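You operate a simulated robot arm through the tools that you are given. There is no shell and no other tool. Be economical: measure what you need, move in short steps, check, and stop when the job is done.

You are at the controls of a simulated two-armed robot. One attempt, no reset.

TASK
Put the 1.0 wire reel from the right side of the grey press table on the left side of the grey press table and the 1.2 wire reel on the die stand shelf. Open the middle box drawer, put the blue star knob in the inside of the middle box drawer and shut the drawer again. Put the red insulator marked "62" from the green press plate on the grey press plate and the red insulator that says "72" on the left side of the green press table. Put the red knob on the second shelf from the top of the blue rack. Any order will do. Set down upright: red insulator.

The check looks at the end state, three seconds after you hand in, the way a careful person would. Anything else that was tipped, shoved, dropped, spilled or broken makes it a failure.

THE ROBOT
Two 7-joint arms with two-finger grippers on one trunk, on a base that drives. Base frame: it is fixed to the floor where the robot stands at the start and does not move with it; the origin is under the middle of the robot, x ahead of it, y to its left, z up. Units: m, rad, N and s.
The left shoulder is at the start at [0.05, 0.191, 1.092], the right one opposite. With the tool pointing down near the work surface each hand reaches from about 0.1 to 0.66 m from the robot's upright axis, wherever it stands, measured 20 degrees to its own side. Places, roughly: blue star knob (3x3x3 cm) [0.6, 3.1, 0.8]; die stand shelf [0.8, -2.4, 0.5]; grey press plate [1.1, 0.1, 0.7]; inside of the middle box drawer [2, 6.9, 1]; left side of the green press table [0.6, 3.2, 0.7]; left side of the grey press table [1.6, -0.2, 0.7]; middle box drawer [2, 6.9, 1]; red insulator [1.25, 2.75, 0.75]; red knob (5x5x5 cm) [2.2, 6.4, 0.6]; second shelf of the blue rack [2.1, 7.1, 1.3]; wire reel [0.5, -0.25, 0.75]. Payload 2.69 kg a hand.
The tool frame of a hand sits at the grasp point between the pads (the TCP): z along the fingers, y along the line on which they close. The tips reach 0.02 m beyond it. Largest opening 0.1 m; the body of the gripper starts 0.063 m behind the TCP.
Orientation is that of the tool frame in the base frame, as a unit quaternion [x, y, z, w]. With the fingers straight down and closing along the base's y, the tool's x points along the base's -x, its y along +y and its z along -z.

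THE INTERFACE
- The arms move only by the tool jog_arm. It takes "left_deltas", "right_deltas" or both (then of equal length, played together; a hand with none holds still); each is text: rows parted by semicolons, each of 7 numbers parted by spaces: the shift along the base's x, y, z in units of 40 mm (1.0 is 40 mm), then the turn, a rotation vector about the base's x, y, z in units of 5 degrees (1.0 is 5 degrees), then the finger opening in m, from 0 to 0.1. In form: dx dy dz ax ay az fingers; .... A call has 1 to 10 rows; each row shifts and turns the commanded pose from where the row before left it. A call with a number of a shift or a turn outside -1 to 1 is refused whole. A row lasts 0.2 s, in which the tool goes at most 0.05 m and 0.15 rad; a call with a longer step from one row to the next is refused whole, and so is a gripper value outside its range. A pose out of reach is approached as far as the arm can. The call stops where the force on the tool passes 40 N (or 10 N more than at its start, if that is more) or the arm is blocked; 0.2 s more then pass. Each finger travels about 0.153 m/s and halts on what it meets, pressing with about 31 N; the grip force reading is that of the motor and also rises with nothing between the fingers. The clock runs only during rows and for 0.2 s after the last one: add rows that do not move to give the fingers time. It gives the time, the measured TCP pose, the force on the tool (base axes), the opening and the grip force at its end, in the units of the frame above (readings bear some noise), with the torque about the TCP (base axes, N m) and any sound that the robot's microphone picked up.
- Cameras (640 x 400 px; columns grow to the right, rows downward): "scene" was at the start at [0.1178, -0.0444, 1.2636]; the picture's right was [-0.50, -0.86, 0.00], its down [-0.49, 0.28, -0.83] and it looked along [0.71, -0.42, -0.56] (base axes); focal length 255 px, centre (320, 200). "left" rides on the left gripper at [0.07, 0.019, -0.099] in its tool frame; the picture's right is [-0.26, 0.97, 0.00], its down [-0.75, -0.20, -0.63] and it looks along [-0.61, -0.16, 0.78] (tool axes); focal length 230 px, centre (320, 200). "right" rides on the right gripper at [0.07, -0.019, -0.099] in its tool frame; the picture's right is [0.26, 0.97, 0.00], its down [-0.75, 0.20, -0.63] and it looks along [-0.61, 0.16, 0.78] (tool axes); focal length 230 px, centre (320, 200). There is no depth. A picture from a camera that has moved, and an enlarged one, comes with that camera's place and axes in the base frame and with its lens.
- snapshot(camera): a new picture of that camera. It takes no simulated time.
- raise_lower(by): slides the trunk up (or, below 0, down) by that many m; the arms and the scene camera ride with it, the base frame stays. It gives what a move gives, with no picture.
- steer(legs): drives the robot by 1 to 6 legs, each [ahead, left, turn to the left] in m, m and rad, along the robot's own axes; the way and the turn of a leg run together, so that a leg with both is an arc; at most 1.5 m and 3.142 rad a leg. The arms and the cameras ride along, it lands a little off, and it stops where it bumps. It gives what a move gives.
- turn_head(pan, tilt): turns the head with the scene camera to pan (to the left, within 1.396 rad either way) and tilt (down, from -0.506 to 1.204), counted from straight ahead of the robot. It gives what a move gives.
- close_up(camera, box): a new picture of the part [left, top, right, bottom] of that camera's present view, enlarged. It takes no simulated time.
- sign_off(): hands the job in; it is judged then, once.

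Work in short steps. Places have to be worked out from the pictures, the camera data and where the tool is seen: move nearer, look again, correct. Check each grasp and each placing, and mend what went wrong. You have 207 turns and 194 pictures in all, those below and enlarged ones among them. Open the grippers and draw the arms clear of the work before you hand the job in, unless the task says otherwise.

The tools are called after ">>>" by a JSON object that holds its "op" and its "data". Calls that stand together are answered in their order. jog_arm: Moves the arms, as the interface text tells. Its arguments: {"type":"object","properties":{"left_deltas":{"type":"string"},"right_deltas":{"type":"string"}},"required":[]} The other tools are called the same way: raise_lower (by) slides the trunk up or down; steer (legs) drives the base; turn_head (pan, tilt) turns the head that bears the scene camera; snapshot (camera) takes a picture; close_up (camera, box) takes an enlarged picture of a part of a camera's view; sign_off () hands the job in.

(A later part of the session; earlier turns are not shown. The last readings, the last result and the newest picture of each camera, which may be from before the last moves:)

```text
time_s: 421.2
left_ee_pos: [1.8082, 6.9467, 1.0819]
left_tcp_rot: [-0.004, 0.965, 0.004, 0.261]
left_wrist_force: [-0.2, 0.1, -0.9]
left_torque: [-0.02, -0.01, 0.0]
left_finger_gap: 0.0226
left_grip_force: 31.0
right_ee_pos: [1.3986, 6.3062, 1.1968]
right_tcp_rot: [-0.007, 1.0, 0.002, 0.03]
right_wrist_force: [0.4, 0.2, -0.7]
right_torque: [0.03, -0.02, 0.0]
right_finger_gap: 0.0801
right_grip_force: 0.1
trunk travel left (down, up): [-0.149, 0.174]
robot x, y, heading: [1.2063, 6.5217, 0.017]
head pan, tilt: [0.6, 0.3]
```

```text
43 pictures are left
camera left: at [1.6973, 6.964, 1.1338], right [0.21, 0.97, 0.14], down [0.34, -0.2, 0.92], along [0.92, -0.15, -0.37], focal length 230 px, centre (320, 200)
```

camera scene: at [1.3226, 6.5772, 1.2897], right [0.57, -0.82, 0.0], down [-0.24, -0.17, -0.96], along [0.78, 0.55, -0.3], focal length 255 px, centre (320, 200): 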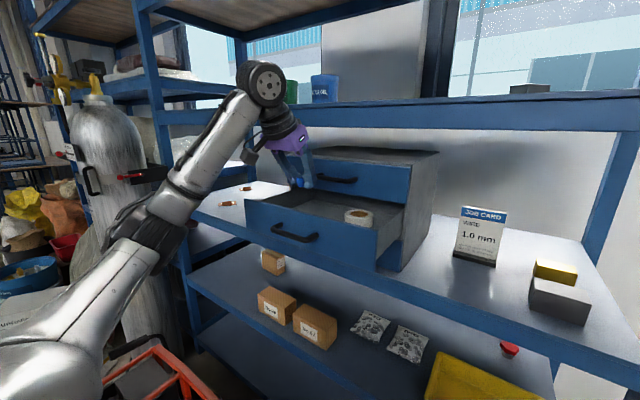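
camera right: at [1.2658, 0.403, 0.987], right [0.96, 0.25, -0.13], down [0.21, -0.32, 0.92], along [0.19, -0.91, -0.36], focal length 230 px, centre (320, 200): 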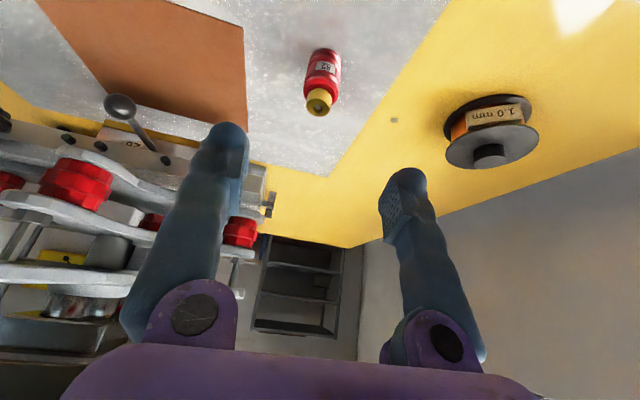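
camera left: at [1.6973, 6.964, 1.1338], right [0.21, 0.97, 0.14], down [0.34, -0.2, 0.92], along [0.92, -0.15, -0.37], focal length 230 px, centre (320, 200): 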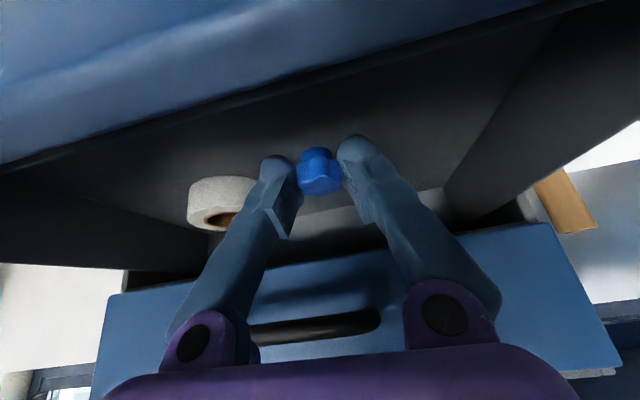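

>>> {"op": "jog_arm", "data": {"left_deltas": "0 0 -0.2 0 0 0 0;0 0 -0.2 0 0 0 0;0 0 -0.1 0 0 0 0;0 0 0 0 0 0 0"}}

```text
time_s: 422.2
left_ee_pos: [1.8084, 6.948, 1.0636]
left_tcp_rot: [-0.004, 0.966, 0.005, 0.259]
left_wrist_force: [0.3, -0.6, -0.1]
left_torque: [-0.03, 0.01, 0.01]
left_finger_gap: 0.0227
left_grip_force: 31.1
right_ee_pos: [1.3994, 6.3066, 1.1975]
right_tcp_rot: [-0.006, 1.0, 0.002, 0.03]
right_wrist_force: [0.3, 0.2, 0.0]
right_torque: [0.02, -0.01, 0.03]
right_finger_gap: 0.0801
right_grip_force: 0.0
trunk travel left (down, up): [-0.149, 0.174]
robot x, y, heading: [1.2036, 6.5243, 0.014]
head pan, tilt: [0.6, 0.3]
```

Low enough. I release and rise straight up along the tool axis.

>>> {"op": "jog_arm", "data": {"left_deltas": "0 0 0 0 0 0 0.035;0 0 0 0 0 0 0.045;0 0 0 0 0 0 0.045;-0.1 0 0.5 0 0 0 0.045;-0.2 0 0.8 0 0 0 0.045;-0.2 0 0.8 0 0 0 0.045;-0.2 0 0.8 0 0 0 0.045;0 0 0 0 0 0 0.045"}}

>>> {"op": "snapshot", "data": {"camera": "left"}}

```text
time_s: 424.1
left_ee_pos: [1.7799, 6.9489, 1.1802]
left_tcp_rot: [-0.005, 0.966, 0.004, 0.26]
left_wrist_force: [0.1, 0.4, -0.2]
left_torque: [0.0, 0.0, 0.01]
left_finger_gap: 0.0451
left_grip_force: 0.0
right_ee_pos: [1.3995, 6.3058, 1.1963]
right_tcp_rot: [-0.006, 1.0, 0.001, 0.029]
right_wrist_force: [-0.1, 0.3, -0.5]
right_torque: [-0.02, 0.02, 0.0]
right_finger_gap: 0.0798
right_grip_force: 0.1
trunk travel left (down, up): [-0.149, 0.174]
robot x, y, heading: [1.2033, 6.5201, 0.015]
head pan, tilt: [0.6, 0.3]
```

```text
42 pictures are left
camera left: at [1.669, 6.9654, 1.2317], right [0.21, 0.97, 0.13], down [0.34, -0.2, 0.92], along [0.92, -0.15, -0.37], focal length 230 px, centre (320, 200)
```

left: 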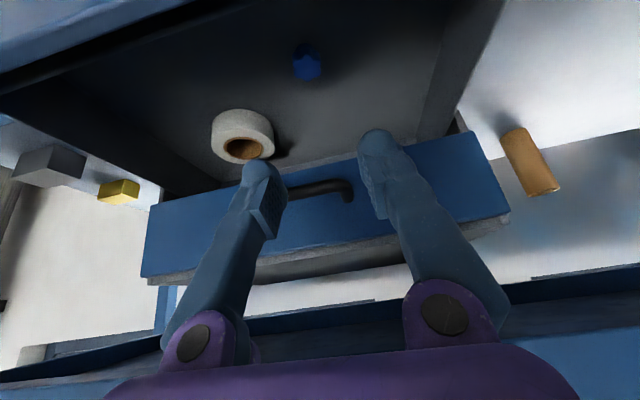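

The blue knob is in the drawer. I back off, shift right (clear of the generator), close the fingers and point them forward to push the drawer shut.

>>> {"op": "steer", "data": {"legs": [[-0.03, 0, 0]]}}

>>> {"op": "steer", "data": {"legs": [[-0.2, 0, -0.012], [0, -0.065, 0]]}}

>>> {"op": "jog_arm", "data": {"left_deltas": "0 0 -0.3 0 -1 0 0.0;0 0 -0.3 0 -1 0 0.0;0 0 -0.3 0 -1 0 0.0;0 0 -0.3 0 -1 0 0.0;0 0 -0.3 0 -1 0 0.0;0 0 -0.3 0 -1 0 0.0;0 0 -0.3 0 -1 0 0.0;0 0 -0.3 0 -1 0 0.0;0 0 -0.3 0 -1 0 0.0;0 0 -0.2 0 -1 0 0.0"}}

>>> {"op": "snapshot", "data": {"camera": "left"}}

>>> {"op": "snapshot", "data": {"camera": "scene"}}

```text
time_s: 424.9
left_ee_pos: [1.7484, 6.948, 1.1815]
left_tcp_rot: [-0.005, 0.966, 0.005, 0.26]
left_wrist_force: [-1.6, 0.1, 0.5]
left_torque: [-0.02, -0.02, -0.01]
left_finger_gap: 0.0449
left_grip_force: 0.1
right_ee_pos: [1.3688, 6.3056, 1.1963]
right_tcp_rot: [-0.007, 1.0, 0.002, 0.029]
right_wrist_force: [-1.0, 0.2, -0.3]
right_torque: [-0.01, -0.06, 0.01]
right_finger_gap: 0.0802
right_grip_force: 0.1
trunk travel left (down, up): [-0.149, 0.174]
robot x, y, heading: [1.1738, 6.5219, 0.013]
head pan, tilt: [0.6, 0.3]
```

```text
time_s: 427.3
left_ee_pos: [1.5578, 6.8759, 1.1803]
left_tcp_rot: [0.001, 0.966, 0.003, 0.259]
left_wrist_force: [0.0, -0.4, 0.2]
left_torque: [-0.02, -0.03, 0.01]
left_finger_gap: 0.0449
left_grip_force: 0.1
right_ee_pos: [1.1731, 6.2365, 1.1953]
right_tcp_rot: [-0.002, 1.0, 0.002, 0.03]
right_wrist_force: [0.0, -0.6, 1.1]
right_torque: [0.0, 0.05, 0.01]
right_finger_gap: 0.0799
right_grip_force: 0.1
trunk travel left (down, up): [-0.149, 0.174]
robot x, y, heading: [0.9811, 6.4534, -0.0]
head pan, tilt: [0.6, 0.3]
```

```text
time_s: 429.5
left_ee_pos: [1.5575, 6.876, 1.0651]
left_tcp_rot: [-0.001, 0.765, 0.003, 0.644]
left_wrist_force: [-0.7, 0.1, 0.4]
left_torque: [0.01, 0.02, 0.01]
left_finger_gap: 0.0
left_grip_force: 29.3
right_ee_pos: [1.1723, 6.2369, 1.1962]
right_tcp_rot: [-0.001, 1.0, 0.001, 0.03]
right_wrist_force: [-0.9, -1.0, -0.1]
right_torque: [0.04, 0.02, -0.02]
right_finger_gap: 0.0801
right_grip_force: 0.1
trunk travel left (down, up): [-0.149, 0.174]
robot x, y, heading: [0.9825, 6.4574, 0.001]
head pan, tilt: [0.6, 0.3]
```

```text
41 pictures are left
camera left: at [1.448, 6.8944, 1.0139], right [0.04, 0.97, 0.26], down [-0.49, -0.21, 0.85], along [0.87, -0.16, 0.47], focal length 230 px, centre (320, 200)
```

left: 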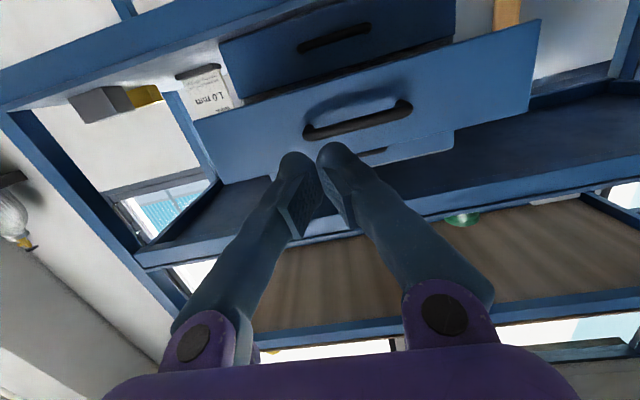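

```text
40 pictures are left
camera scene: at [1.0983, 6.5093, 1.2898], right [0.57, -0.82, 0.0], down [-0.24, -0.17, -0.96], along [0.79, 0.54, -0.3], focal length 255 px, centre (320, 200)
```

scene: 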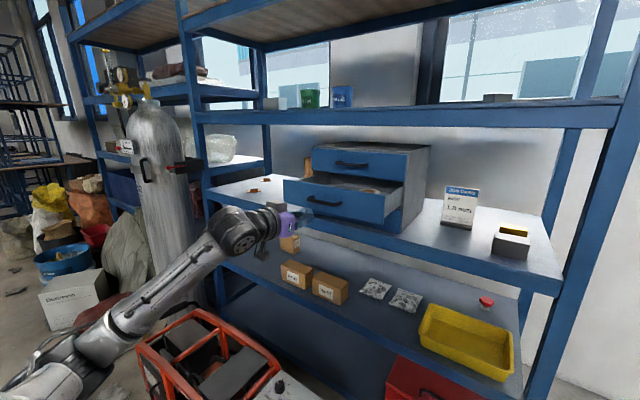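

Fingers are level with the handle. I drive ahead to push the drawer closed.

>>> {"op": "steer", "data": {"legs": [[0.2, 0, 0]]}}

>>> {"op": "steer", "data": {"legs": [[0.08, 0, 0]]}}

>>> {"op": "snapshot", "data": {"camera": "left"}}

>>> {"op": "snapshot", "data": {"camera": "scene"}}

```text
time_s: 431.1
left_ee_pos: [1.7591, 6.879, 1.0655]
left_tcp_rot: [-0.001, 0.766, 0.003, 0.643]
left_wrist_force: [-0.3, -0.1, -0.2]
left_torque: [-0.02, 0.02, 0.02]
left_finger_gap: 0.0
left_grip_force: 29.6
right_ee_pos: [1.375, 6.2386, 1.1965]
right_tcp_rot: [-0.003, 1.0, 0.001, 0.03]
right_wrist_force: [0.0, -0.5, -0.6]
right_torque: [-0.01, 0.01, -0.03]
right_finger_gap: 0.08
right_grip_force: 0.0
trunk travel left (down, up): [-0.149, 0.174]
robot x, y, heading: [1.1847, 6.4537, 0.009]
head pan, tilt: [0.6, 0.3]
```

```text
time_s: 432.2
left_ee_pos: [1.8187, 6.8792, 1.065]
left_tcp_rot: [-0.001, 0.768, 0.005, 0.64]
left_wrist_force: [-5.1, 0.3, 0.4]
left_torque: [-0.06, 0.03, 0.02]
left_finger_gap: 0.0
left_grip_force: 29.7
right_ee_pos: [1.4386, 6.2393, 1.1964]
right_tcp_rot: [-0.003, 1.0, 0.002, 0.028]
right_wrist_force: [0.0, 0.1, 0.5]
right_torque: [-0.02, 0.02, 0.0]
right_finger_gap: 0.08
right_grip_force: 0.1
trunk travel left (down, up): [-0.149, 0.174]
robot x, y, heading: [1.2458, 6.4546, 0.01]
head pan, tilt: [0.6, 0.3]
stopped in leg 1: the force on the tool passed its limit at 127 N (the readings are from after the stop); the commanded pose is now the measured one
```

```text
39 pictures are left
camera left: at [1.7083, 6.896, 1.0148], right [0.04, 0.97, 0.26], down [-0.48, -0.21, 0.85], along [0.88, -0.16, 0.46], focal length 230 px, centre (320, 200)
```

left: 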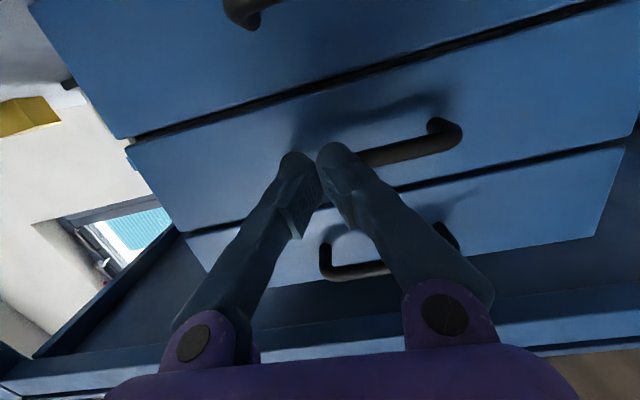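

```text
38 pictures are left
camera scene: at [1.3633, 6.511, 1.2899], right [0.57, -0.82, 0.0], down [-0.24, -0.17, -0.96], along [0.78, 0.55, -0.3], focal length 255 px, centre (320, 200)
```

scene: 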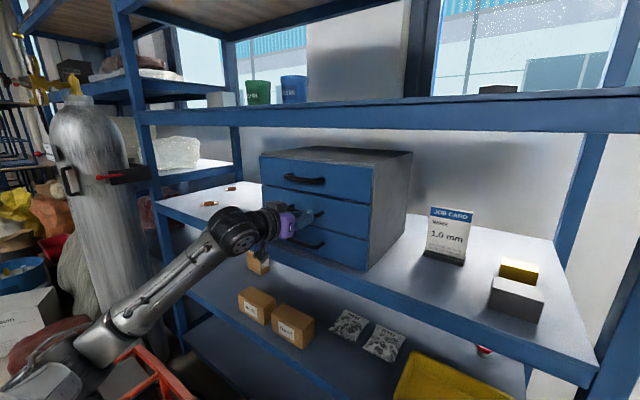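

The drawer is shut flush. I back away. The red knob (≈(2.16,6.45,0.60)) sits behind a tray but only ~15 cm from the rack's open right end, so I'll approach from that side, facing +y.

>>> {"op": "steer", "data": {"legs": [[-0.04, 0, 0]]}}

>>> {"op": "steer", "data": {"legs": [[-0.28, 0, -0.01], [0, -0.8, 0], [0, 0, 1.57]]}}

>>> {"op": "turn_head", "data": {"pan": -0.8, "tilt": 0.35}}

>>> {"op": "snapshot", "data": {"camera": "scene"}}

```text
time_s: 433.1
left_ee_pos: [1.7793, 6.8779, 1.0643]
left_tcp_rot: [-0.001, 0.768, 0.004, 0.64]
left_wrist_force: [-0.8, -0.3, 0.5]
left_torque: [0.02, 0.01, 0.01]
left_finger_gap: 0.0
left_grip_force: 29.4
right_ee_pos: [1.399, 6.2382, 1.1961]
right_tcp_rot: [-0.003, 1.0, 0.002, 0.028]
right_wrist_force: [-0.2, -0.1, -0.7]
right_torque: [0.01, -0.07, -0.03]
right_finger_gap: 0.08
right_grip_force: 0.0
trunk travel left (down, up): [-0.149, 0.174]
robot x, y, heading: [1.2095, 6.459, 0.004]
head pan, tilt: [0.6, 0.3]
```

```text
time_s: 445.8
left_ee_pos: [0.5002, 6.2468, 1.0642]
left_tcp_rot: [-0.543, 0.544, 0.454, 0.451]
left_wrist_force: [1.1, -0.2, -0.7]
left_torque: [-0.02, -0.05, 0.0]
left_finger_gap: 0.0002
left_grip_force: 29.1
right_ee_pos: [1.1371, 5.8633, 1.1961]
right_tcp_rot: [-0.706, 0.707, 0.021, 0.019]
right_wrist_force: [0.7, 0.7, 0.0]
right_torque: [-0.02, 0.03, 0.01]
right_finger_gap: 0.0798
right_grip_force: 0.0
trunk travel left (down, up): [-0.149, 0.174]
robot x, y, heading: [0.9197, 5.6725, 1.571]
head pan, tilt: [0.6, 0.3]
```

```text
time_s: 447.3
left_ee_pos: [0.5012, 6.2476, 1.0642]
left_tcp_rot: [-0.542, 0.545, 0.453, 0.451]
left_wrist_force: [0.0, 0.3, -0.9]
left_torque: [0.0, 0.02, 0.01]
left_finger_gap: 0.0
left_grip_force: 29.3
right_ee_pos: [1.1375, 5.8629, 1.1957]
right_tcp_rot: [-0.706, 0.708, 0.02, 0.018]
right_wrist_force: [0.2, 0.0, 0.7]
right_torque: [0.01, -0.03, -0.01]
right_finger_gap: 0.0801
right_grip_force: 0.0
trunk travel left (down, up): [-0.149, 0.174]
robot x, y, heading: [0.9182, 5.6688, 1.57]
head pan, tilt: [-0.799, 0.351]
```

```text
37 pictures are left
camera scene: at [0.9863, 5.7758, 1.2851], right [0.7, -0.72, 0.0], down [-0.25, -0.24, -0.94], along [0.67, 0.66, -0.34], focal length 255 px, centre (320, 200)
```

scene: 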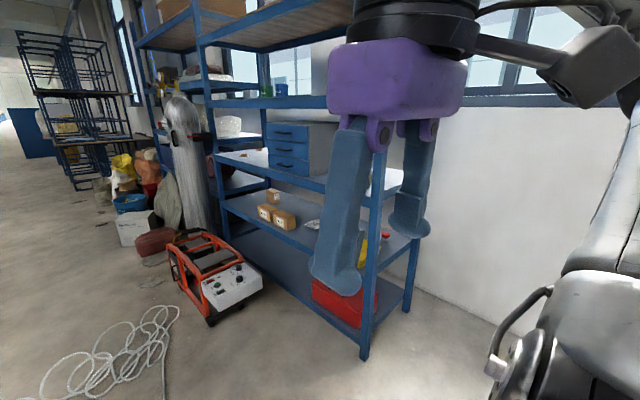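

The rack's right end is open. I slide right to x≈1.87 and look at the side opening.

>>> {"op": "steer", "data": {"legs": [[-0.1, -0.92, 0]]}}

>>> {"op": "turn_head", "data": {"pan": -0.3, "tilt": 0.6}}

>>> {"op": "snapshot", "data": {"camera": "scene"}}

```text
time_s: 455.6
left_ee_pos: [1.4072, 6.1447, 1.064]
left_tcp_rot: [-0.541, 0.546, 0.453, 0.452]
left_wrist_force: [0.9, -0.9, 0.3]
left_torque: [-0.04, -0.01, 0.0]
left_finger_gap: 0.0
left_grip_force: 29.6
right_ee_pos: [2.0409, 5.7564, 1.1957]
right_tcp_rot: [-0.704, 0.71, 0.021, 0.019]
right_wrist_force: [-0.2, -0.3, 0.2]
right_torque: [-0.02, 0.03, -0.01]
right_finger_gap: 0.0798
right_grip_force: 0.1
trunk travel left (down, up): [-0.149, 0.174]
robot x, y, heading: [1.8227, 5.5685, 1.561]
head pan, tilt: [-0.799, 0.351]
```

```text
time_s: 456.5
left_ee_pos: [1.4068, 6.1459, 1.0645]
left_tcp_rot: [-0.541, 0.546, 0.452, 0.452]
left_wrist_force: [-0.7, -0.3, -0.9]
left_torque: [0.03, -0.01, 0.02]
left_finger_gap: 0.0
left_grip_force: 29.2
right_ee_pos: [2.04, 5.7565, 1.1954]
right_tcp_rot: [-0.704, 0.71, 0.021, 0.019]
right_wrist_force: [1.1, -0.4, -0.1]
right_torque: [0.05, 0.0, 0.0]
right_finger_gap: 0.0798
right_grip_force: 0.0
trunk travel left (down, up): [-0.149, 0.174]
robot x, y, heading: [1.8234, 5.5639, 1.568]
head pan, tilt: [-0.3, 0.6]
```

```text
36 pictures are left
camera scene: at [1.8486, 5.6908, 1.2624], right [0.95, -0.3, 0.0], down [-0.17, -0.54, -0.83], along [0.25, 0.79, -0.56], focal length 255 px, centre (320, 200)
```

scene: 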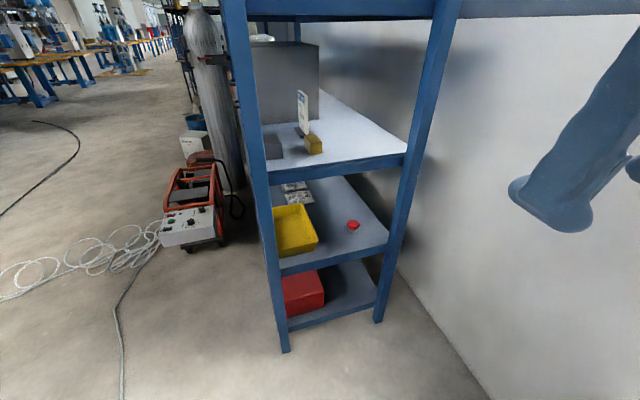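

Side access is excellent; knob head refined to (2.237,6.457,0.56). I lower the trunk, drive ahead 0.29, and bring the right hand, tilted 45°, to the opening.

>>> {"op": "steer", "data": {"legs": [[0.29, -0.03, 0]]}}

>>> {"op": "raise_lower", "data": {"by": -0.145}}

>>> {"op": "jog_arm", "data": {"right_deltas": "0.5 0.45 -0.8 1 0 0 0.08;0.5 0.45 -0.8 1 0 0 0.08;0.5 0.45 -0.8 1 0 0 0.08;0.5 0.45 -0.8 1 0 0 0.08;0.5 0.45 -0.8 1 0 0 0.08;0.5 0.45 -0.8 1 0 0 0.08;0.5 0.45 -0.8 1 0 0 0.08;0.5 0.45 -0.8 1 0 0 0.08;0.3 0.45 -0.8 1 0 0 0.08;0 0 0 0 0 0 0.08"}}

>>> {"op": "snapshot", "data": {"camera": "scene"}}

>>> {"op": "snapshot", "data": {"camera": "right"}}

```text
time_s: 458.5
left_ee_pos: [1.4352, 6.4376, 1.0647]
left_tcp_rot: [-0.543, 0.544, 0.454, 0.451]
left_wrist_force: [-0.3, -0.8, -0.1]
left_torque: [0.0, -0.04, 0.03]
left_finger_gap: 0.0002
left_grip_force: 29.4
right_ee_pos: [2.0707, 6.0528, 1.196]
right_tcp_rot: [-0.705, 0.708, 0.022, 0.019]
right_wrist_force: [-0.4, -0.2, -0.7]
right_torque: [-0.05, -0.03, -0.02]
right_finger_gap: 0.0799
right_grip_force: 0.1
trunk travel left (down, up): [-0.149, 0.174]
robot x, y, heading: [1.8503, 5.8602, 1.57]
head pan, tilt: [-0.3, 0.6]
```

```text
time_s: 460.2
left_ee_pos: [1.435, 6.4367, 0.9197]
left_tcp_rot: [-0.542, 0.545, 0.453, 0.452]
left_wrist_force: [-0.7, 0.5, 0.5]
left_torque: [-0.04, 0.0, -0.02]
left_finger_gap: 0.0001
left_grip_force: 29.3
right_ee_pos: [2.0708, 6.0508, 1.0512]
right_tcp_rot: [-0.705, 0.708, 0.022, 0.019]
right_wrist_force: [-0.4, -0.3, 0.1]
right_torque: [-0.01, 0.0, 0.0]
right_finger_gap: 0.08
right_grip_force: 0.0
trunk travel left (down, up): [-0.004, 0.319]
robot x, y, heading: [1.8542, 5.8616, 1.569]
head pan, tilt: [-0.3, 0.6]
```

```text
time_s: 462.4
left_ee_pos: [1.4346, 6.4366, 0.9185]
left_tcp_rot: [-0.542, 0.545, 0.453, 0.451]
left_wrist_force: [0.0, 0.3, -0.5]
left_torque: [0.01, 0.0, -0.04]
left_finger_gap: 0.0001
left_grip_force: 29.7
right_ee_pos: [2.2655, 6.2624, 0.8075]
right_tcp_rot: [-0.645, 0.646, 0.29, 0.288]
right_wrist_force: [-0.2, -0.9, -0.3]
right_torque: [-0.01, 0.04, 0.01]
right_finger_gap: 0.0801
right_grip_force: 0.0
right hand out of reach, approached as far as the arm can: row 4, 5, 6, 7
trunk travel left (down, up): [-0.004, 0.319]
robot x, y, heading: [1.85, 5.8599, 1.572]
head pan, tilt: [-0.3, 0.6]
```

```text
35 pictures are left
camera scene: at [1.879, 5.9838, 1.1173], right [0.96, -0.3, 0.0], down [-0.17, -0.54, -0.83], along [0.24, 0.79, -0.56], focal length 255 px, centre (320, 200)
```

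scene: 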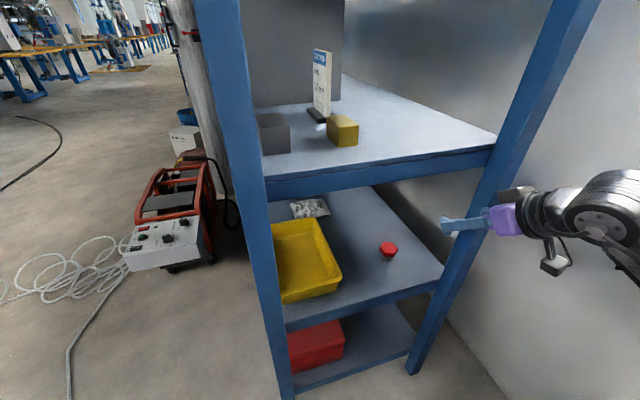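

```text
34 pictures are left
camera right: at [2.2854, 6.1419, 0.821], right [-0.97, -0.17, -0.19], down [-0.2, 0.03, 0.98], along [-0.16, 0.98, -0.06], focal length 230 px, centre (320, 200)
```

right: 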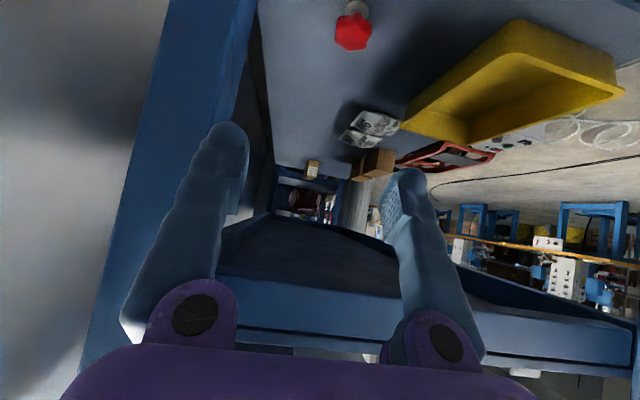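

Knob confirmed at (2.237,6.45). I move down to the opening, then diagonally in.

>>> {"op": "jog_arm", "data": {"right_deltas": "-0.35 0.3 -0.8 0 0 0 0.08;-0.35 0.3 -0.8 0 0 0 0.08;0 0.4 -0.8 0 0 0 0.08;0 0.7 -0.7 0 0 0 0.08;0 0.7 -0.7 0 0 0 0.08;0 0 0 0 0 0 0.08"}}

>>> {"op": "snapshot", "data": {"camera": "scene"}}

>>> {"op": "snapshot", "data": {"camera": "right"}}

```text
time_s: 463.8
left_ee_pos: [1.4357, 6.4358, 0.9189]
left_tcp_rot: [-0.542, 0.545, 0.453, 0.451]
left_wrist_force: [0.2, 0.1, -0.2]
left_torque: [-0.01, -0.01, 0.01]
left_finger_gap: 0.0001
left_grip_force: 30.0
right_ee_pos: [2.2367, 6.3567, 0.6548]
right_tcp_rot: [-0.645, 0.646, 0.291, 0.288]
right_wrist_force: [-0.7, -0.3, 0.6]
right_torque: [-0.01, 0.0, 0.04]
right_finger_gap: 0.0802
right_grip_force: 0.1
trunk travel left (down, up): [-0.004, 0.319]
robot x, y, heading: [1.8493, 5.8603, 1.566]
head pan, tilt: [-0.3, 0.6]
```

```text
33 pictures are left
camera scene: at [1.879, 5.9839, 1.1173], right [0.96, -0.3, 0.0], down [-0.17, -0.54, -0.83], along [0.24, 0.79, -0.57], focal length 255 px, centre (320, 200)
```

scene: 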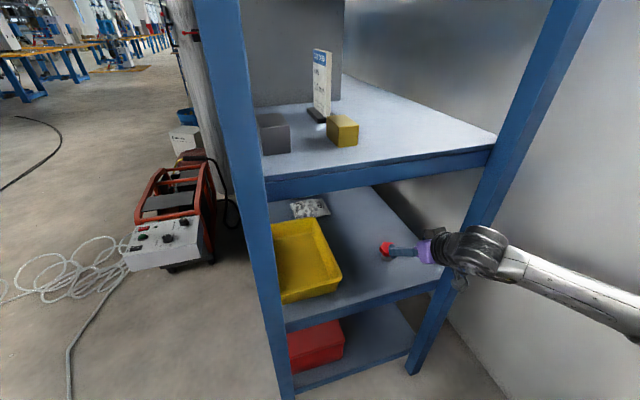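

```text
32 pictures are left
camera right: at [2.2568, 6.2376, 0.6682], right [-0.97, -0.17, -0.19], down [-0.2, 0.03, 0.98], along [-0.16, 0.98, -0.06], focal length 230 px, centre (320, 200)
```

right: 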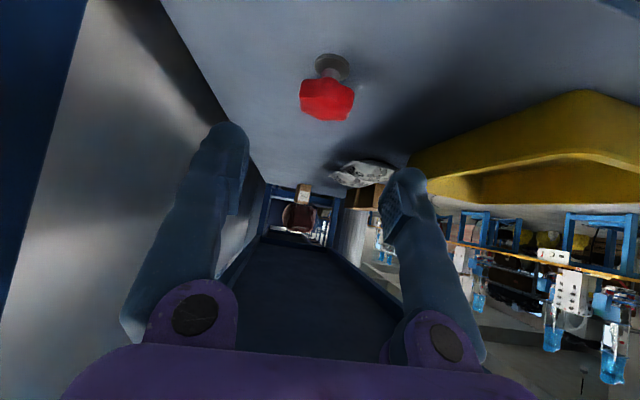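

Knob head ≈(2.235,6.44,0.565). Final approach to z≈0.567 and close.

>>> {"op": "jog_arm", "data": {"right_deltas": "0 0.7 -0.73 0 0 0 0.08;0 0.7 -0.73 0 0 0 0.08;0 0.65 -0.7 0 0 0 0.08;0 0 0 0 0 0 0.08"}}

>>> {"op": "snapshot", "data": {"camera": "right"}}

```text
time_s: 464.8
left_ee_pos: [1.4345, 6.4362, 0.9195]
left_tcp_rot: [-0.542, 0.545, 0.454, 0.451]
left_wrist_force: [-0.1, 0.3, -0.2]
left_torque: [-0.02, -0.01, -0.01]
left_finger_gap: 0.0
left_grip_force: 29.2
right_ee_pos: [2.2369, 6.4406, 0.5683]
right_tcp_rot: [-0.644, 0.646, 0.291, 0.289]
right_wrist_force: [0.0, 0.1, 0.4]
right_torque: [0.01, -0.04, -0.01]
right_finger_gap: 0.08
right_grip_force: 0.0
trunk travel left (down, up): [-0.004, 0.319]
robot x, y, heading: [1.8524, 5.8568, 1.569]
head pan, tilt: [-0.3, 0.6]
```

```text
31 pictures are left
camera right: at [2.2561, 6.3208, 0.582], right [-0.97, -0.17, -0.19], down [-0.2, 0.03, 0.98], along [-0.16, 0.98, -0.06], focal length 230 px, centre (320, 200)
```

right: 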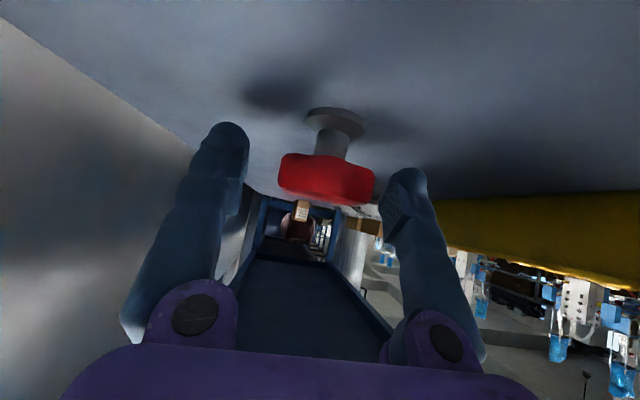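

Perfectly centered. I close.

>>> {"op": "jog_arm", "data": {"right_deltas": "0 0 0 0 0 0 0.06;0 0 0 0 0 0 0.04;0 0 0 0 0 0 0.02;0 0 0 0 0 0 0.02;0 0 0.3 0 0 0 0.02;0 -0.3 0.5 0 0 0 0.02;0 0 0 0 0 0 0.02"}}

>>> {"op": "snapshot", "data": {"camera": "right"}}

```text
time_s: 466.4
left_ee_pos: [1.4352, 6.4378, 0.9195]
left_tcp_rot: [-0.542, 0.545, 0.454, 0.451]
left_wrist_force: [-0.5, 0.5, 0.9]
left_torque: [-0.02, -0.02, 0.04]
left_finger_gap: 0.0
left_grip_force: 29.4
right_ee_pos: [2.2364, 6.4274, 0.6009]
right_tcp_rot: [-0.645, 0.647, 0.289, 0.286]
right_wrist_force: [-0.4, -0.1, -1.2]
right_torque: [0.05, 0.03, -0.02]
right_finger_gap: 0.0473
right_grip_force: 31.0
trunk travel left (down, up): [-0.004, 0.319]
robot x, y, heading: [1.8492, 5.8568, 1.572]
head pan, tilt: [-0.3, 0.6]
```

```text
30 pictures are left
camera right: at [2.2557, 6.3075, 0.6143], right [-0.97, -0.17, -0.19], down [-0.2, 0.03, 0.98], along [-0.16, 0.98, -0.06], focal length 230 px, centre (320, 200)
```

right: 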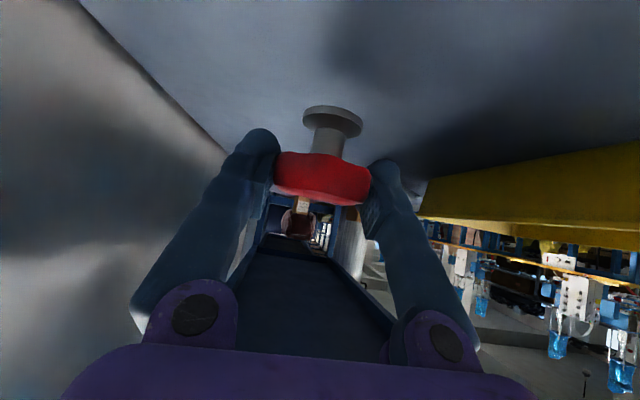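

Red knob held. I extract it sideways, back the base off, and raise the trunk fully.

>>> {"op": "jog_arm", "data": {"right_deltas": "0 -0.8 0.5 0 0 0 0.02;0 -0.8 0.5 0 0 0 0.02;0 -0.8 0.3 0 0 0 0.02;0 -0.8 0.1 0 0 0 0.02;0 0 0 0 0 0 0.02"}}

>>> {"op": "steer", "data": {"legs": [[-0.27, 0, 0]]}}

>>> {"op": "raise_lower", "data": {"by": 0.315}}

>>> {"op": "turn_head", "data": {"pan": -0.2, "tilt": 0.35}}

>>> {"op": "snapshot", "data": {"camera": "scene"}}

```text
time_s: 467.6
left_ee_pos: [1.435, 6.4367, 0.9195]
left_tcp_rot: [-0.542, 0.544, 0.455, 0.451]
left_wrist_force: [0.7, -1.1, 0.1]
left_torque: [-0.02, 0.01, 0.03]
left_finger_gap: 0.0
left_grip_force: 29.6
right_ee_pos: [2.2368, 6.2988, 0.6583]
right_tcp_rot: [-0.644, 0.646, 0.291, 0.288]
right_wrist_force: [1.0, 0.3, -0.9]
right_torque: [0.01, -0.01, 0.0]
right_finger_gap: 0.0476
right_grip_force: 31.2
trunk travel left (down, up): [-0.004, 0.319]
robot x, y, heading: [1.8511, 5.8588, 1.567]
head pan, tilt: [-0.3, 0.6]
```

```text
time_s: 469.5
left_ee_pos: [1.4344, 6.1705, 0.9191]
left_tcp_rot: [-0.543, 0.545, 0.454, 0.45]
left_wrist_force: [0.6, 0.8, 0.1]
left_torque: [0.02, 0.01, -0.02]
left_finger_gap: 0.0
left_grip_force: 29.9
right_ee_pos: [2.2367, 6.0372, 0.6562]
right_tcp_rot: [0.645, -0.645, -0.291, -0.288]
right_wrist_force: [0.6, 0.4, -0.6]
right_torque: [-0.01, 0.01, 0.02]
right_finger_gap: 0.0473
right_grip_force: 31.1
trunk travel left (down, up): [-0.004, 0.319]
robot x, y, heading: [1.8546, 5.5928, 1.567]
head pan, tilt: [-0.3, 0.6]
```

```text
time_s: 472.6
left_ee_pos: [1.4337, 6.1714, 1.2342]
left_tcp_rot: [-0.543, 0.544, 0.454, 0.45]
left_wrist_force: [1.0, 0.8, 0.4]
left_torque: [-0.04, -0.05, -0.02]
left_finger_gap: 0.0
left_grip_force: 29.5
right_ee_pos: [2.2377, 6.0354, 0.9721]
right_tcp_rot: [-0.645, 0.646, 0.29, 0.287]
right_wrist_force: [0.8, 0.7, -1.3]
right_torque: [-0.04, -0.02, -0.01]
right_finger_gap: 0.0472
right_grip_force: 31.1
trunk travel left (down, up): [-0.319, 0.004]
robot x, y, heading: [1.8533, 5.5951, 1.568]
head pan, tilt: [-0.3, 0.6]
```

```text
time_s: 473.4
left_ee_pos: [1.4342, 6.1713, 1.2351]
left_tcp_rot: [-0.543, 0.544, 0.454, 0.45]
left_wrist_force: [0.0, -0.8, 0.3]
left_torque: [-0.02, 0.02, -0.03]
left_finger_gap: 0.0
left_grip_force: 29.8
right_ee_pos: [2.2367, 6.0359, 0.9726]
right_tcp_rot: [0.646, -0.645, -0.291, -0.286]
right_wrist_force: [-0.4, -0.3, -1.4]
right_torque: [0.05, -0.01, -0.05]
right_finger_gap: 0.0473
right_grip_force: 31.0
trunk travel left (down, up): [-0.319, 0.004]
robot x, y, heading: [1.8514, 5.5964, 1.567]
head pan, tilt: [-0.201, 0.351]
```

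```text
29 pictures are left
camera scene: at [1.8713, 5.7261, 1.455], right [0.98, -0.2, 0.0], down [-0.07, -0.34, -0.94], along [0.19, 0.92, -0.34], focal length 255 px, centre (320, 200)
```

scene: 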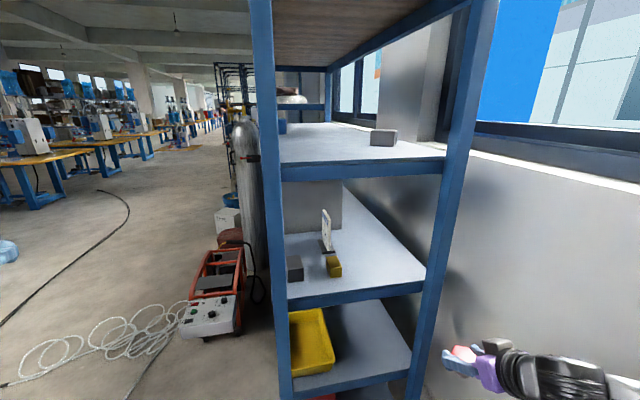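

Second shelf is at z≈1.335 with a grey box at (2.3,6.62); the area around (2.1,6.42) is free. I raise the right hand outside the rack.

>>> {"op": "jog_arm", "data": {"right_deltas": "-0.3 0 1 0 0 0 0.02;-0.3 0 1 0 0 0 0.02;-0.3 0 1 0 0 0 0.02;-0.3 0 1 0 0 0 0.02;-0.3 0 1 0 0 0 0.02;-0.3 0 1 0 0 0 0.02;-0.3 0 1 0 0 0 0.02;-0.3 0 1 0 0 0 0.02;-0.3 0 1 0 0 0 0.02;-0.3 0 1 0 0 0 0.02"}}

>>> {"op": "jog_arm", "data": {"right_deltas": "0 0 1 0 0 0 0.02;0 0 0.9 0 0 0 0.02;0 0 0 0 0 0 0.02"}}

>>> {"op": "snapshot", "data": {"camera": "scene"}}

```text
time_s: 475.6
left_ee_pos: [1.4328, 6.1713, 1.2341]
left_tcp_rot: [-0.543, 0.544, 0.454, 0.451]
left_wrist_force: [0.5, -0.3, 0.0]
left_torque: [0.01, -0.01, 0.02]
left_finger_gap: 0.0
left_grip_force: 29.3
right_ee_pos: [2.1157, 6.0364, 1.3756]
right_tcp_rot: [-0.645, 0.646, 0.289, 0.288]
right_wrist_force: [0.6, -0.7, -0.3]
right_torque: [0.02, 0.01, -0.02]
right_finger_gap: 0.0474
right_grip_force: 31.2
trunk travel left (down, up): [-0.319, 0.004]
robot x, y, heading: [1.8505, 5.5931, 1.57]
head pan, tilt: [-0.201, 0.351]
```

```text
time_s: 476.4
left_ee_pos: [1.4346, 6.1715, 1.2342]
left_tcp_rot: [-0.542, 0.544, 0.454, 0.451]
left_wrist_force: [-0.3, -0.4, 0.2]
left_torque: [0.01, 0.03, -0.01]
left_finger_gap: 0.0001
left_grip_force: 29.1
right_ee_pos: [2.1163, 6.0365, 1.4498]
right_tcp_rot: [0.646, -0.645, -0.29, -0.286]
right_wrist_force: [-0.1, -0.1, -1.3]
right_torque: [-0.02, 0.0, -0.04]
right_finger_gap: 0.0472
right_grip_force: 30.8
trunk travel left (down, up): [-0.319, 0.004]
robot x, y, heading: [1.853, 5.5933, 1.567]
head pan, tilt: [-0.201, 0.351]
```

```text
28 pictures are left
camera scene: at [1.8716, 5.7263, 1.455], right [0.98, -0.2, 0.0], down [-0.07, -0.34, -0.94], along [0.19, 0.92, -0.34], focal length 255 px, centre (320, 200)
```

scene: 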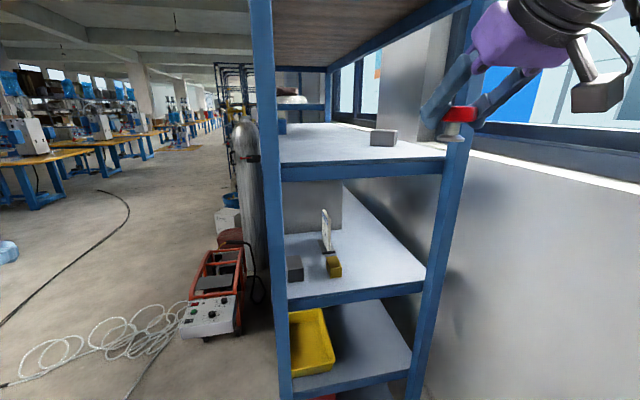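

Path is clear. I drive ahead 0.27 so the hand reaches the rack's end at shelf-2 height.

>>> {"op": "jog_arm", "data": {"right_deltas": "-0.3 0 -0.5 0 0 0 0.02;0 0 0 0 0 0 0.02"}}

>>> {"op": "steer", "data": {"legs": [[0.27, 0, 0]]}}

>>> {"op": "jog_arm", "data": {"right_deltas": "0 0.7 0 0 0 0 0.02;0 0.7 0 0 0 0 0.02;0 0.7 0 0 0 0 0.02;0 0.7 0 0 0 0 0.02;0 0 0 0 0 0 0.02"}}

>>> {"op": "snapshot", "data": {"camera": "scene"}}

>>> {"op": "snapshot", "data": {"camera": "right"}}

```text
time_s: 477.0
left_ee_pos: [1.4343, 6.1711, 1.2347]
left_tcp_rot: [-0.542, 0.545, 0.454, 0.451]
left_wrist_force: [0.2, 1.3, -0.6]
left_torque: [0.02, 0.0, 0.02]
left_finger_gap: 0.0
left_grip_force: 29.3
right_ee_pos: [2.1036, 6.0344, 1.4291]
right_tcp_rot: [-0.645, 0.646, 0.29, 0.288]
right_wrist_force: [-0.3, 0.0, -0.8]
right_torque: [0.01, 0.0, -0.01]
right_finger_gap: 0.0474
right_grip_force: 30.6
trunk travel left (down, up): [-0.319, 0.004]
robot x, y, heading: [1.8469, 5.5925, 1.57]
head pan, tilt: [-0.201, 0.351]
```

```text
time_s: 478.9
left_ee_pos: [1.4335, 6.4417, 1.235]
left_tcp_rot: [-0.542, 0.545, 0.453, 0.451]
left_wrist_force: [0.0, -1.0, 0.6]
left_torque: [0.04, 0.01, -0.03]
left_finger_gap: 0.0001
left_grip_force: 29.5
right_ee_pos: [2.1032, 6.3078, 1.4279]
right_tcp_rot: [-0.645, 0.645, 0.291, 0.288]
right_wrist_force: [-0.6, 0.3, -0.7]
right_torque: [-0.01, 0.0, 0.0]
right_finger_gap: 0.0474
right_grip_force: 31.6
trunk travel left (down, up): [-0.319, 0.004]
robot x, y, heading: [1.8483, 5.8683, 1.572]
head pan, tilt: [-0.201, 0.351]
```

```text
time_s: 480.1
left_ee_pos: [1.4334, 6.441, 1.235]
left_tcp_rot: [-0.543, 0.543, 0.455, 0.45]
left_wrist_force: [-0.3, 0.5, -0.8]
left_torque: [0.0, 0.02, 0.01]
left_finger_gap: 0.0
left_grip_force: 29.5
right_ee_pos: [2.1036, 6.4193, 1.4281]
right_tcp_rot: [-0.645, 0.645, 0.291, 0.289]
right_wrist_force: [-0.1, -0.8, -1.6]
right_torque: [0.0, -0.01, 0.04]
right_finger_gap: 0.0474
right_grip_force: 31.0
trunk travel left (down, up): [-0.319, 0.004]
robot x, y, heading: [1.8494, 5.8639, 1.573]
head pan, tilt: [-0.201, 0.351]
```

```text
27 pictures are left
camera scene: at [1.8711, 5.9959, 1.4552], right [0.98, -0.2, 0.0], down [-0.07, -0.34, -0.94], along [0.19, 0.92, -0.34], focal length 255 px, centre (320, 200)
```

scene: 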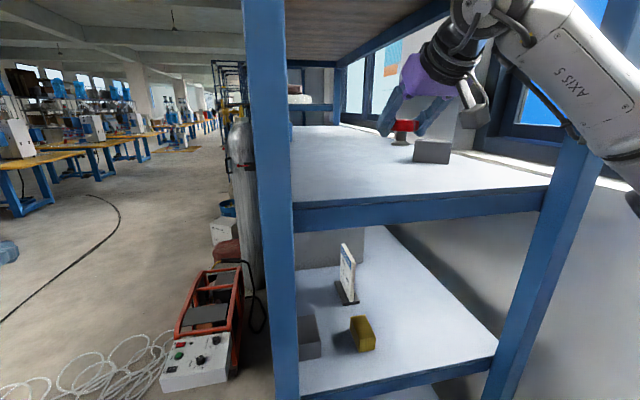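

```text
26 pictures are left
camera right: at [2.1234, 6.2994, 1.4412], right [-0.97, -0.17, -0.19], down [-0.2, 0.03, 0.98], along [-0.16, 0.98, -0.06], focal length 230 px, centre (320, 200)
```

right: 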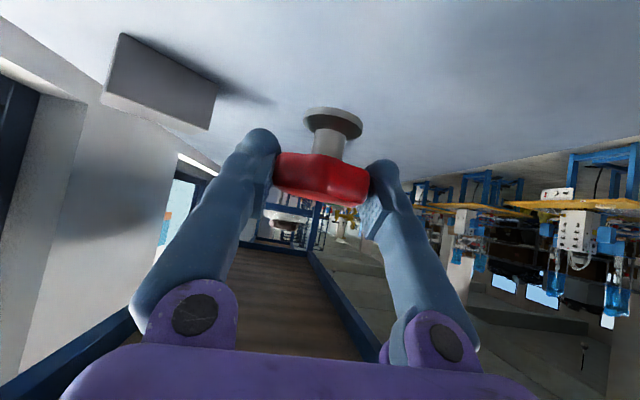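

Over a free spot. I lower gently to contact.

>>> {"op": "jog_arm", "data": {"right_deltas": "0 0 -0.5 0 0 0 0.02;0 0 -0.3 0 0 0 0.02;0 0 -0.2 0 0 0 0.02;0 0 -0.15 0 0 0 0.02;0 0 0 0 0 0 0.02"}}

```text
time_s: 481.3
left_ee_pos: [1.4328, 6.4422, 1.2343]
left_tcp_rot: [-0.543, 0.544, 0.455, 0.451]
left_wrist_force: [-0.4, 0.1, -0.5]
left_torque: [0.0, 0.02, 0.0]
left_finger_gap: 0.0001
left_grip_force: 29.4
right_ee_pos: [2.1035, 6.4173, 1.3823]
right_tcp_rot: [0.646, -0.645, -0.29, -0.287]
right_wrist_force: [-0.7, 0.3, -1.2]
right_torque: [0.02, 0.01, 0.01]
right_finger_gap: 0.0474
right_grip_force: 31.0
trunk travel left (down, up): [-0.319, 0.004]
robot x, y, heading: [1.8498, 5.8659, 1.572]
head pan, tilt: [-0.201, 0.351]
```

>>> {"op": "jog_arm", "data": {"right_deltas": "0 0 -0.15 0 0 0 0.02;0 0 -0.15 0 0 0 0.02;0 0 0 0 0 0 0.02"}}

>>> {"op": "snapshot", "data": {"camera": "right"}}

```text
time_s: 482.1
left_ee_pos: [1.4334, 6.4409, 1.2342]
left_tcp_rot: [-0.543, 0.544, 0.454, 0.451]
left_wrist_force: [0.0, 1.2, -0.3]
left_torque: [-0.01, 0.02, -0.01]
left_finger_gap: 0.0001
left_grip_force: 29.3
right_ee_pos: [2.104, 6.418, 1.3699]
right_tcp_rot: [0.645, -0.645, -0.291, -0.287]
right_wrist_force: [0.0, 1.0, -0.5]
right_torque: [-0.02, -0.01, 0.03]
right_finger_gap: 0.0472
right_grip_force: 30.6
trunk travel left (down, up): [-0.319, 0.004]
robot x, y, heading: [1.8496, 5.8601, 1.573]
head pan, tilt: [-0.201, 0.351]
```

```text
25 pictures are left
camera right: at [2.1228, 6.2984, 1.3833], right [-0.97, -0.17, -0.19], down [-0.2, 0.03, 0.98], along [-0.16, 0.98, -0.06], focal length 230 px, centre (320, 200)
```

right: 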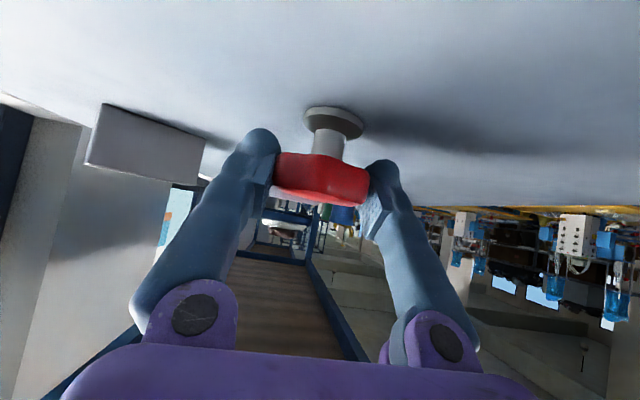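

Nearly there; a few finer steps.

>>> {"op": "jog_arm", "data": {"right_deltas": "0 0 -0.1 0 0 0 0.02;0 0 -0.1 0 0 0 0.02;0 0 -0.1 0 0 0 0.02;0 0 0 0 0 0 0.02"}}

```text
time_s: 483.1
left_ee_pos: [1.432, 6.4406, 1.2355]
left_tcp_rot: [-0.543, 0.544, 0.454, 0.451]
left_wrist_force: [0.0, 0.0, 0.1]
left_torque: [0.02, -0.02, 0.03]
left_finger_gap: 0.0001
left_grip_force: 29.5
right_ee_pos: [2.1023, 6.4154, 1.3612]
right_tcp_rot: [0.645, -0.644, -0.293, -0.289]
right_wrist_force: [-0.6, 4.5, 24.2]
right_torque: [0.31, -0.03, -0.04]
right_finger_gap: 0.0467
right_grip_force: 30.8
trunk travel left (down, up): [-0.319, 0.004]
robot x, y, heading: [1.8503, 5.8667, 1.573]
head pan, tilt: [-0.201, 0.351]
```

Contact (24 N). I relieve, open, and withdraw up and back.

>>> {"op": "jog_arm", "data": {"right_deltas": "0 0 0.1 0 0 0 0.02;0 0 0 0 0 0 0.06;0 0 0 0 0 0 0.08;0 0 0 0 0 0 0.08;0 -0.4 0.4 0 0 0 0.08;0 -0.7 0.5 0 0 0 0.08;0 -0.8 0.3 0 0 0 0.08;0 -0.8 0.2 0 0 0 0.08;0 0 0 0 0 0 0.08"}}

>>> {"op": "snapshot", "data": {"camera": "right"}}

>>> {"op": "steer", "data": {"legs": [[-0.35, 0, 0]]}}

>>> {"op": "snapshot", "data": {"camera": "scene"}}

```text
time_s: 485.1
left_ee_pos: [1.4336, 6.4416, 1.2344]
left_tcp_rot: [-0.543, 0.545, 0.454, 0.45]
left_wrist_force: [-0.9, -0.2, 0.1]
left_torque: [-0.02, 0.0, -0.03]
left_finger_gap: 0.0
left_grip_force: 29.3
right_ee_pos: [2.1037, 6.3106, 1.4185]
right_tcp_rot: [-0.645, 0.646, 0.29, 0.288]
right_wrist_force: [0.9, -0.2, -0.3]
right_torque: [0.03, 0.0, -0.02]
right_finger_gap: 0.0801
right_grip_force: 0.0
trunk travel left (down, up): [-0.319, 0.004]
robot x, y, heading: [1.8512, 5.8675, 1.575]
head pan, tilt: [-0.201, 0.351]
```

```text
24 pictures are left
camera right: at [2.1236, 6.1916, 1.4314], right [-0.97, -0.17, -0.19], down [-0.2, 0.03, 0.98], along [-0.16, 0.98, -0.06], focal length 230 px, centre (320, 200)
```

right: 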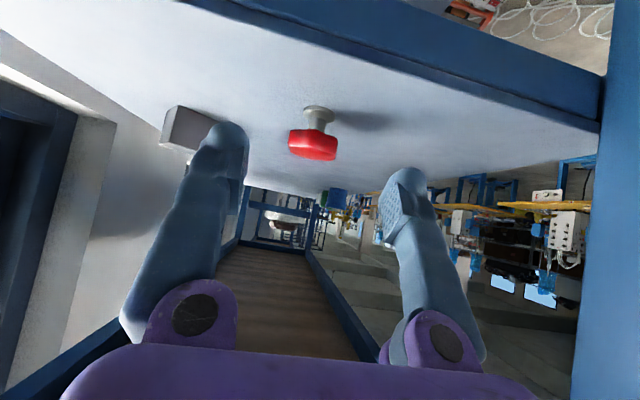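

```text
time_s: 487.4
left_ee_pos: [1.4327, 6.0891, 1.2356]
left_tcp_rot: [0.544, -0.543, -0.455, -0.45]
left_wrist_force: [-0.1, -0.7, 0.3]
left_torque: [-0.01, 0.0, -0.01]
left_finger_gap: 0.0
left_grip_force: 29.4
right_ee_pos: [2.1042, 5.9602, 1.4188]
right_tcp_rot: [0.645, -0.645, -0.292, -0.287]
right_wrist_force: [0.2, 0.5, -0.9]
right_torque: [0.01, 0.01, -0.02]
right_finger_gap: 0.0797
right_grip_force: 0.2
trunk travel left (down, up): [-0.319, 0.004]
robot x, y, heading: [1.8553, 5.5101, 1.572]
head pan, tilt: [-0.201, 0.351]
```

```text
23 pictures are left
camera scene: at [1.8714, 5.645, 1.4551], right [0.98, -0.2, 0.0], down [-0.07, -0.34, -0.94], along [0.18, 0.92, -0.34], focal length 255 px, centre (320, 200)
```

scene: 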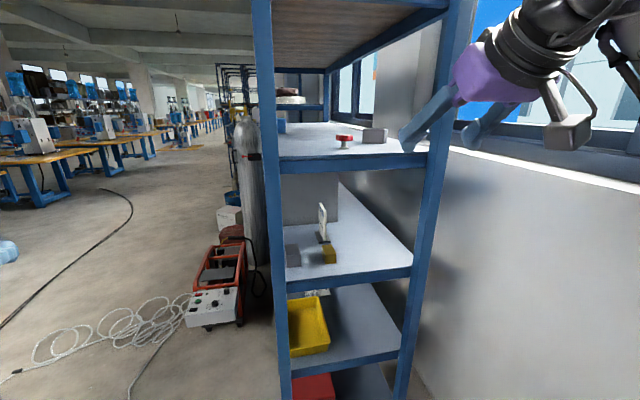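

Red knob stands on the second shelf. I move out, open the left gripper, and check the drawer from the front.

>>> {"op": "steer", "data": {"legs": [[0, 0.95, 0]]}}

>>> {"op": "jog_arm", "data": {"left_deltas": "0 -0.5 0 0 0 0 0.08;0 -0.5 0 0 0 0 0.08;0 0 0 0 0 0 0.08", "right_deltas": "0 -0.5 0 0 0 0 0.08;0 -0.5 0 0 0 0 0.08;0 0 0 0 0 0 0.08"}}

>>> {"op": "turn_head", "data": {"pan": -0.75, "tilt": 0.35}}

>>> {"op": "snapshot", "data": {"camera": "scene"}}

```text
time_s: 496.2
left_ee_pos: [0.4841, 6.1032, 1.234]
left_tcp_rot: [-0.538, 0.549, 0.45, 0.454]
left_wrist_force: [0.4, -0.3, -0.5]
left_torque: [-0.03, 0.01, -0.01]
left_finger_gap: 0.0001
left_grip_force: 29.6
right_ee_pos: [1.1536, 5.9624, 1.419]
right_tcp_rot: [-0.64, 0.651, 0.288, 0.29]
right_wrist_force: [-0.2, -0.3, 0.7]
right_torque: [0.0, 0.04, -0.02]
right_finger_gap: 0.0799
right_grip_force: 0.1
trunk travel left (down, up): [-0.319, 0.004]
robot x, y, heading: [0.8922, 5.5203, 1.554]
head pan, tilt: [-0.201, 0.351]
```

```text
time_s: 497.0
left_ee_pos: [0.4842, 6.0632, 1.2346]
left_tcp_rot: [-0.538, 0.548, 0.451, 0.454]
left_wrist_force: [-0.3, 0.8, 0.6]
left_torque: [-0.02, -0.01, 0.0]
left_finger_gap: 0.08
left_grip_force: 0.1
right_ee_pos: [1.1537, 5.9211, 1.4179]
right_tcp_rot: [-0.64, 0.651, 0.288, 0.289]
right_wrist_force: [0.4, 0.2, -0.1]
right_torque: [0.04, 0.02, 0.01]
right_finger_gap: 0.08
right_grip_force: 0.2
trunk travel left (down, up): [-0.319, 0.004]
robot x, y, heading: [0.8971, 5.5206, 1.558]
head pan, tilt: [-0.201, 0.351]
```

```text
time_s: 497.9
left_ee_pos: [0.485, 6.0624, 1.2328]
left_tcp_rot: [-0.538, 0.548, 0.451, 0.455]
left_wrist_force: [0.6, 0.0, -0.3]
left_torque: [-0.02, 0.0, 0.0]
left_finger_gap: 0.08
left_grip_force: 0.0
right_ee_pos: [1.1517, 5.9225, 1.4181]
right_tcp_rot: [-0.64, 0.651, 0.288, 0.289]
right_wrist_force: [0.0, 0.2, -0.4]
right_torque: [-0.03, 0.01, -0.01]
right_finger_gap: 0.08
right_grip_force: 0.1
trunk travel left (down, up): [-0.319, 0.004]
robot x, y, heading: [0.888, 5.5227, 1.558]
head pan, tilt: [-0.75, 0.351]
```

```text
22 pictures are left
camera scene: at [0.9593, 5.627, 1.4551], right [0.72, -0.69, 0.0], down [-0.24, -0.25, -0.94], along [0.65, 0.68, -0.34], focal length 255 px, centre (320, 200)
```

scene: 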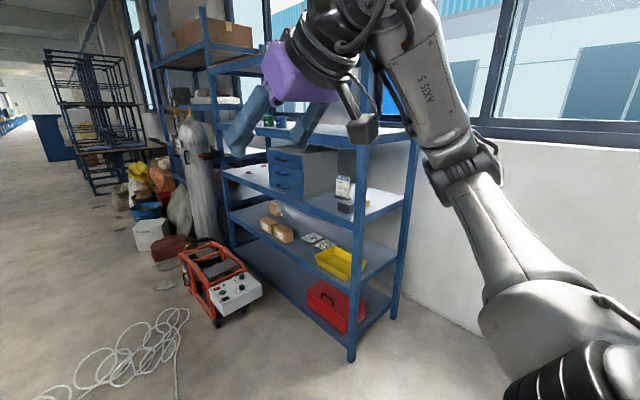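

>>> {"op": "close_up", "data": {"camera": "scene", "box": [240, 130, 400, 230]}}

```text
4.00 times, centred on (320, 180) of scene
camera zoom: at [0.9593, 5.627, 1.4551], right [0.72, -0.69, 0.0], down [-0.24, -0.25, -0.94], along [0.65, 0.68, -0.34], focal length 1021 px, centre (320, 280)
```

zoom: 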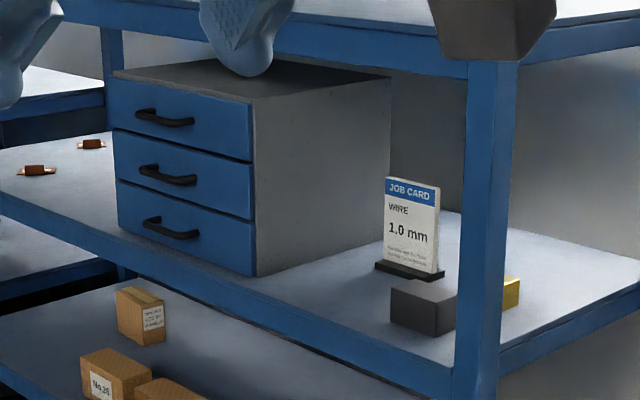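

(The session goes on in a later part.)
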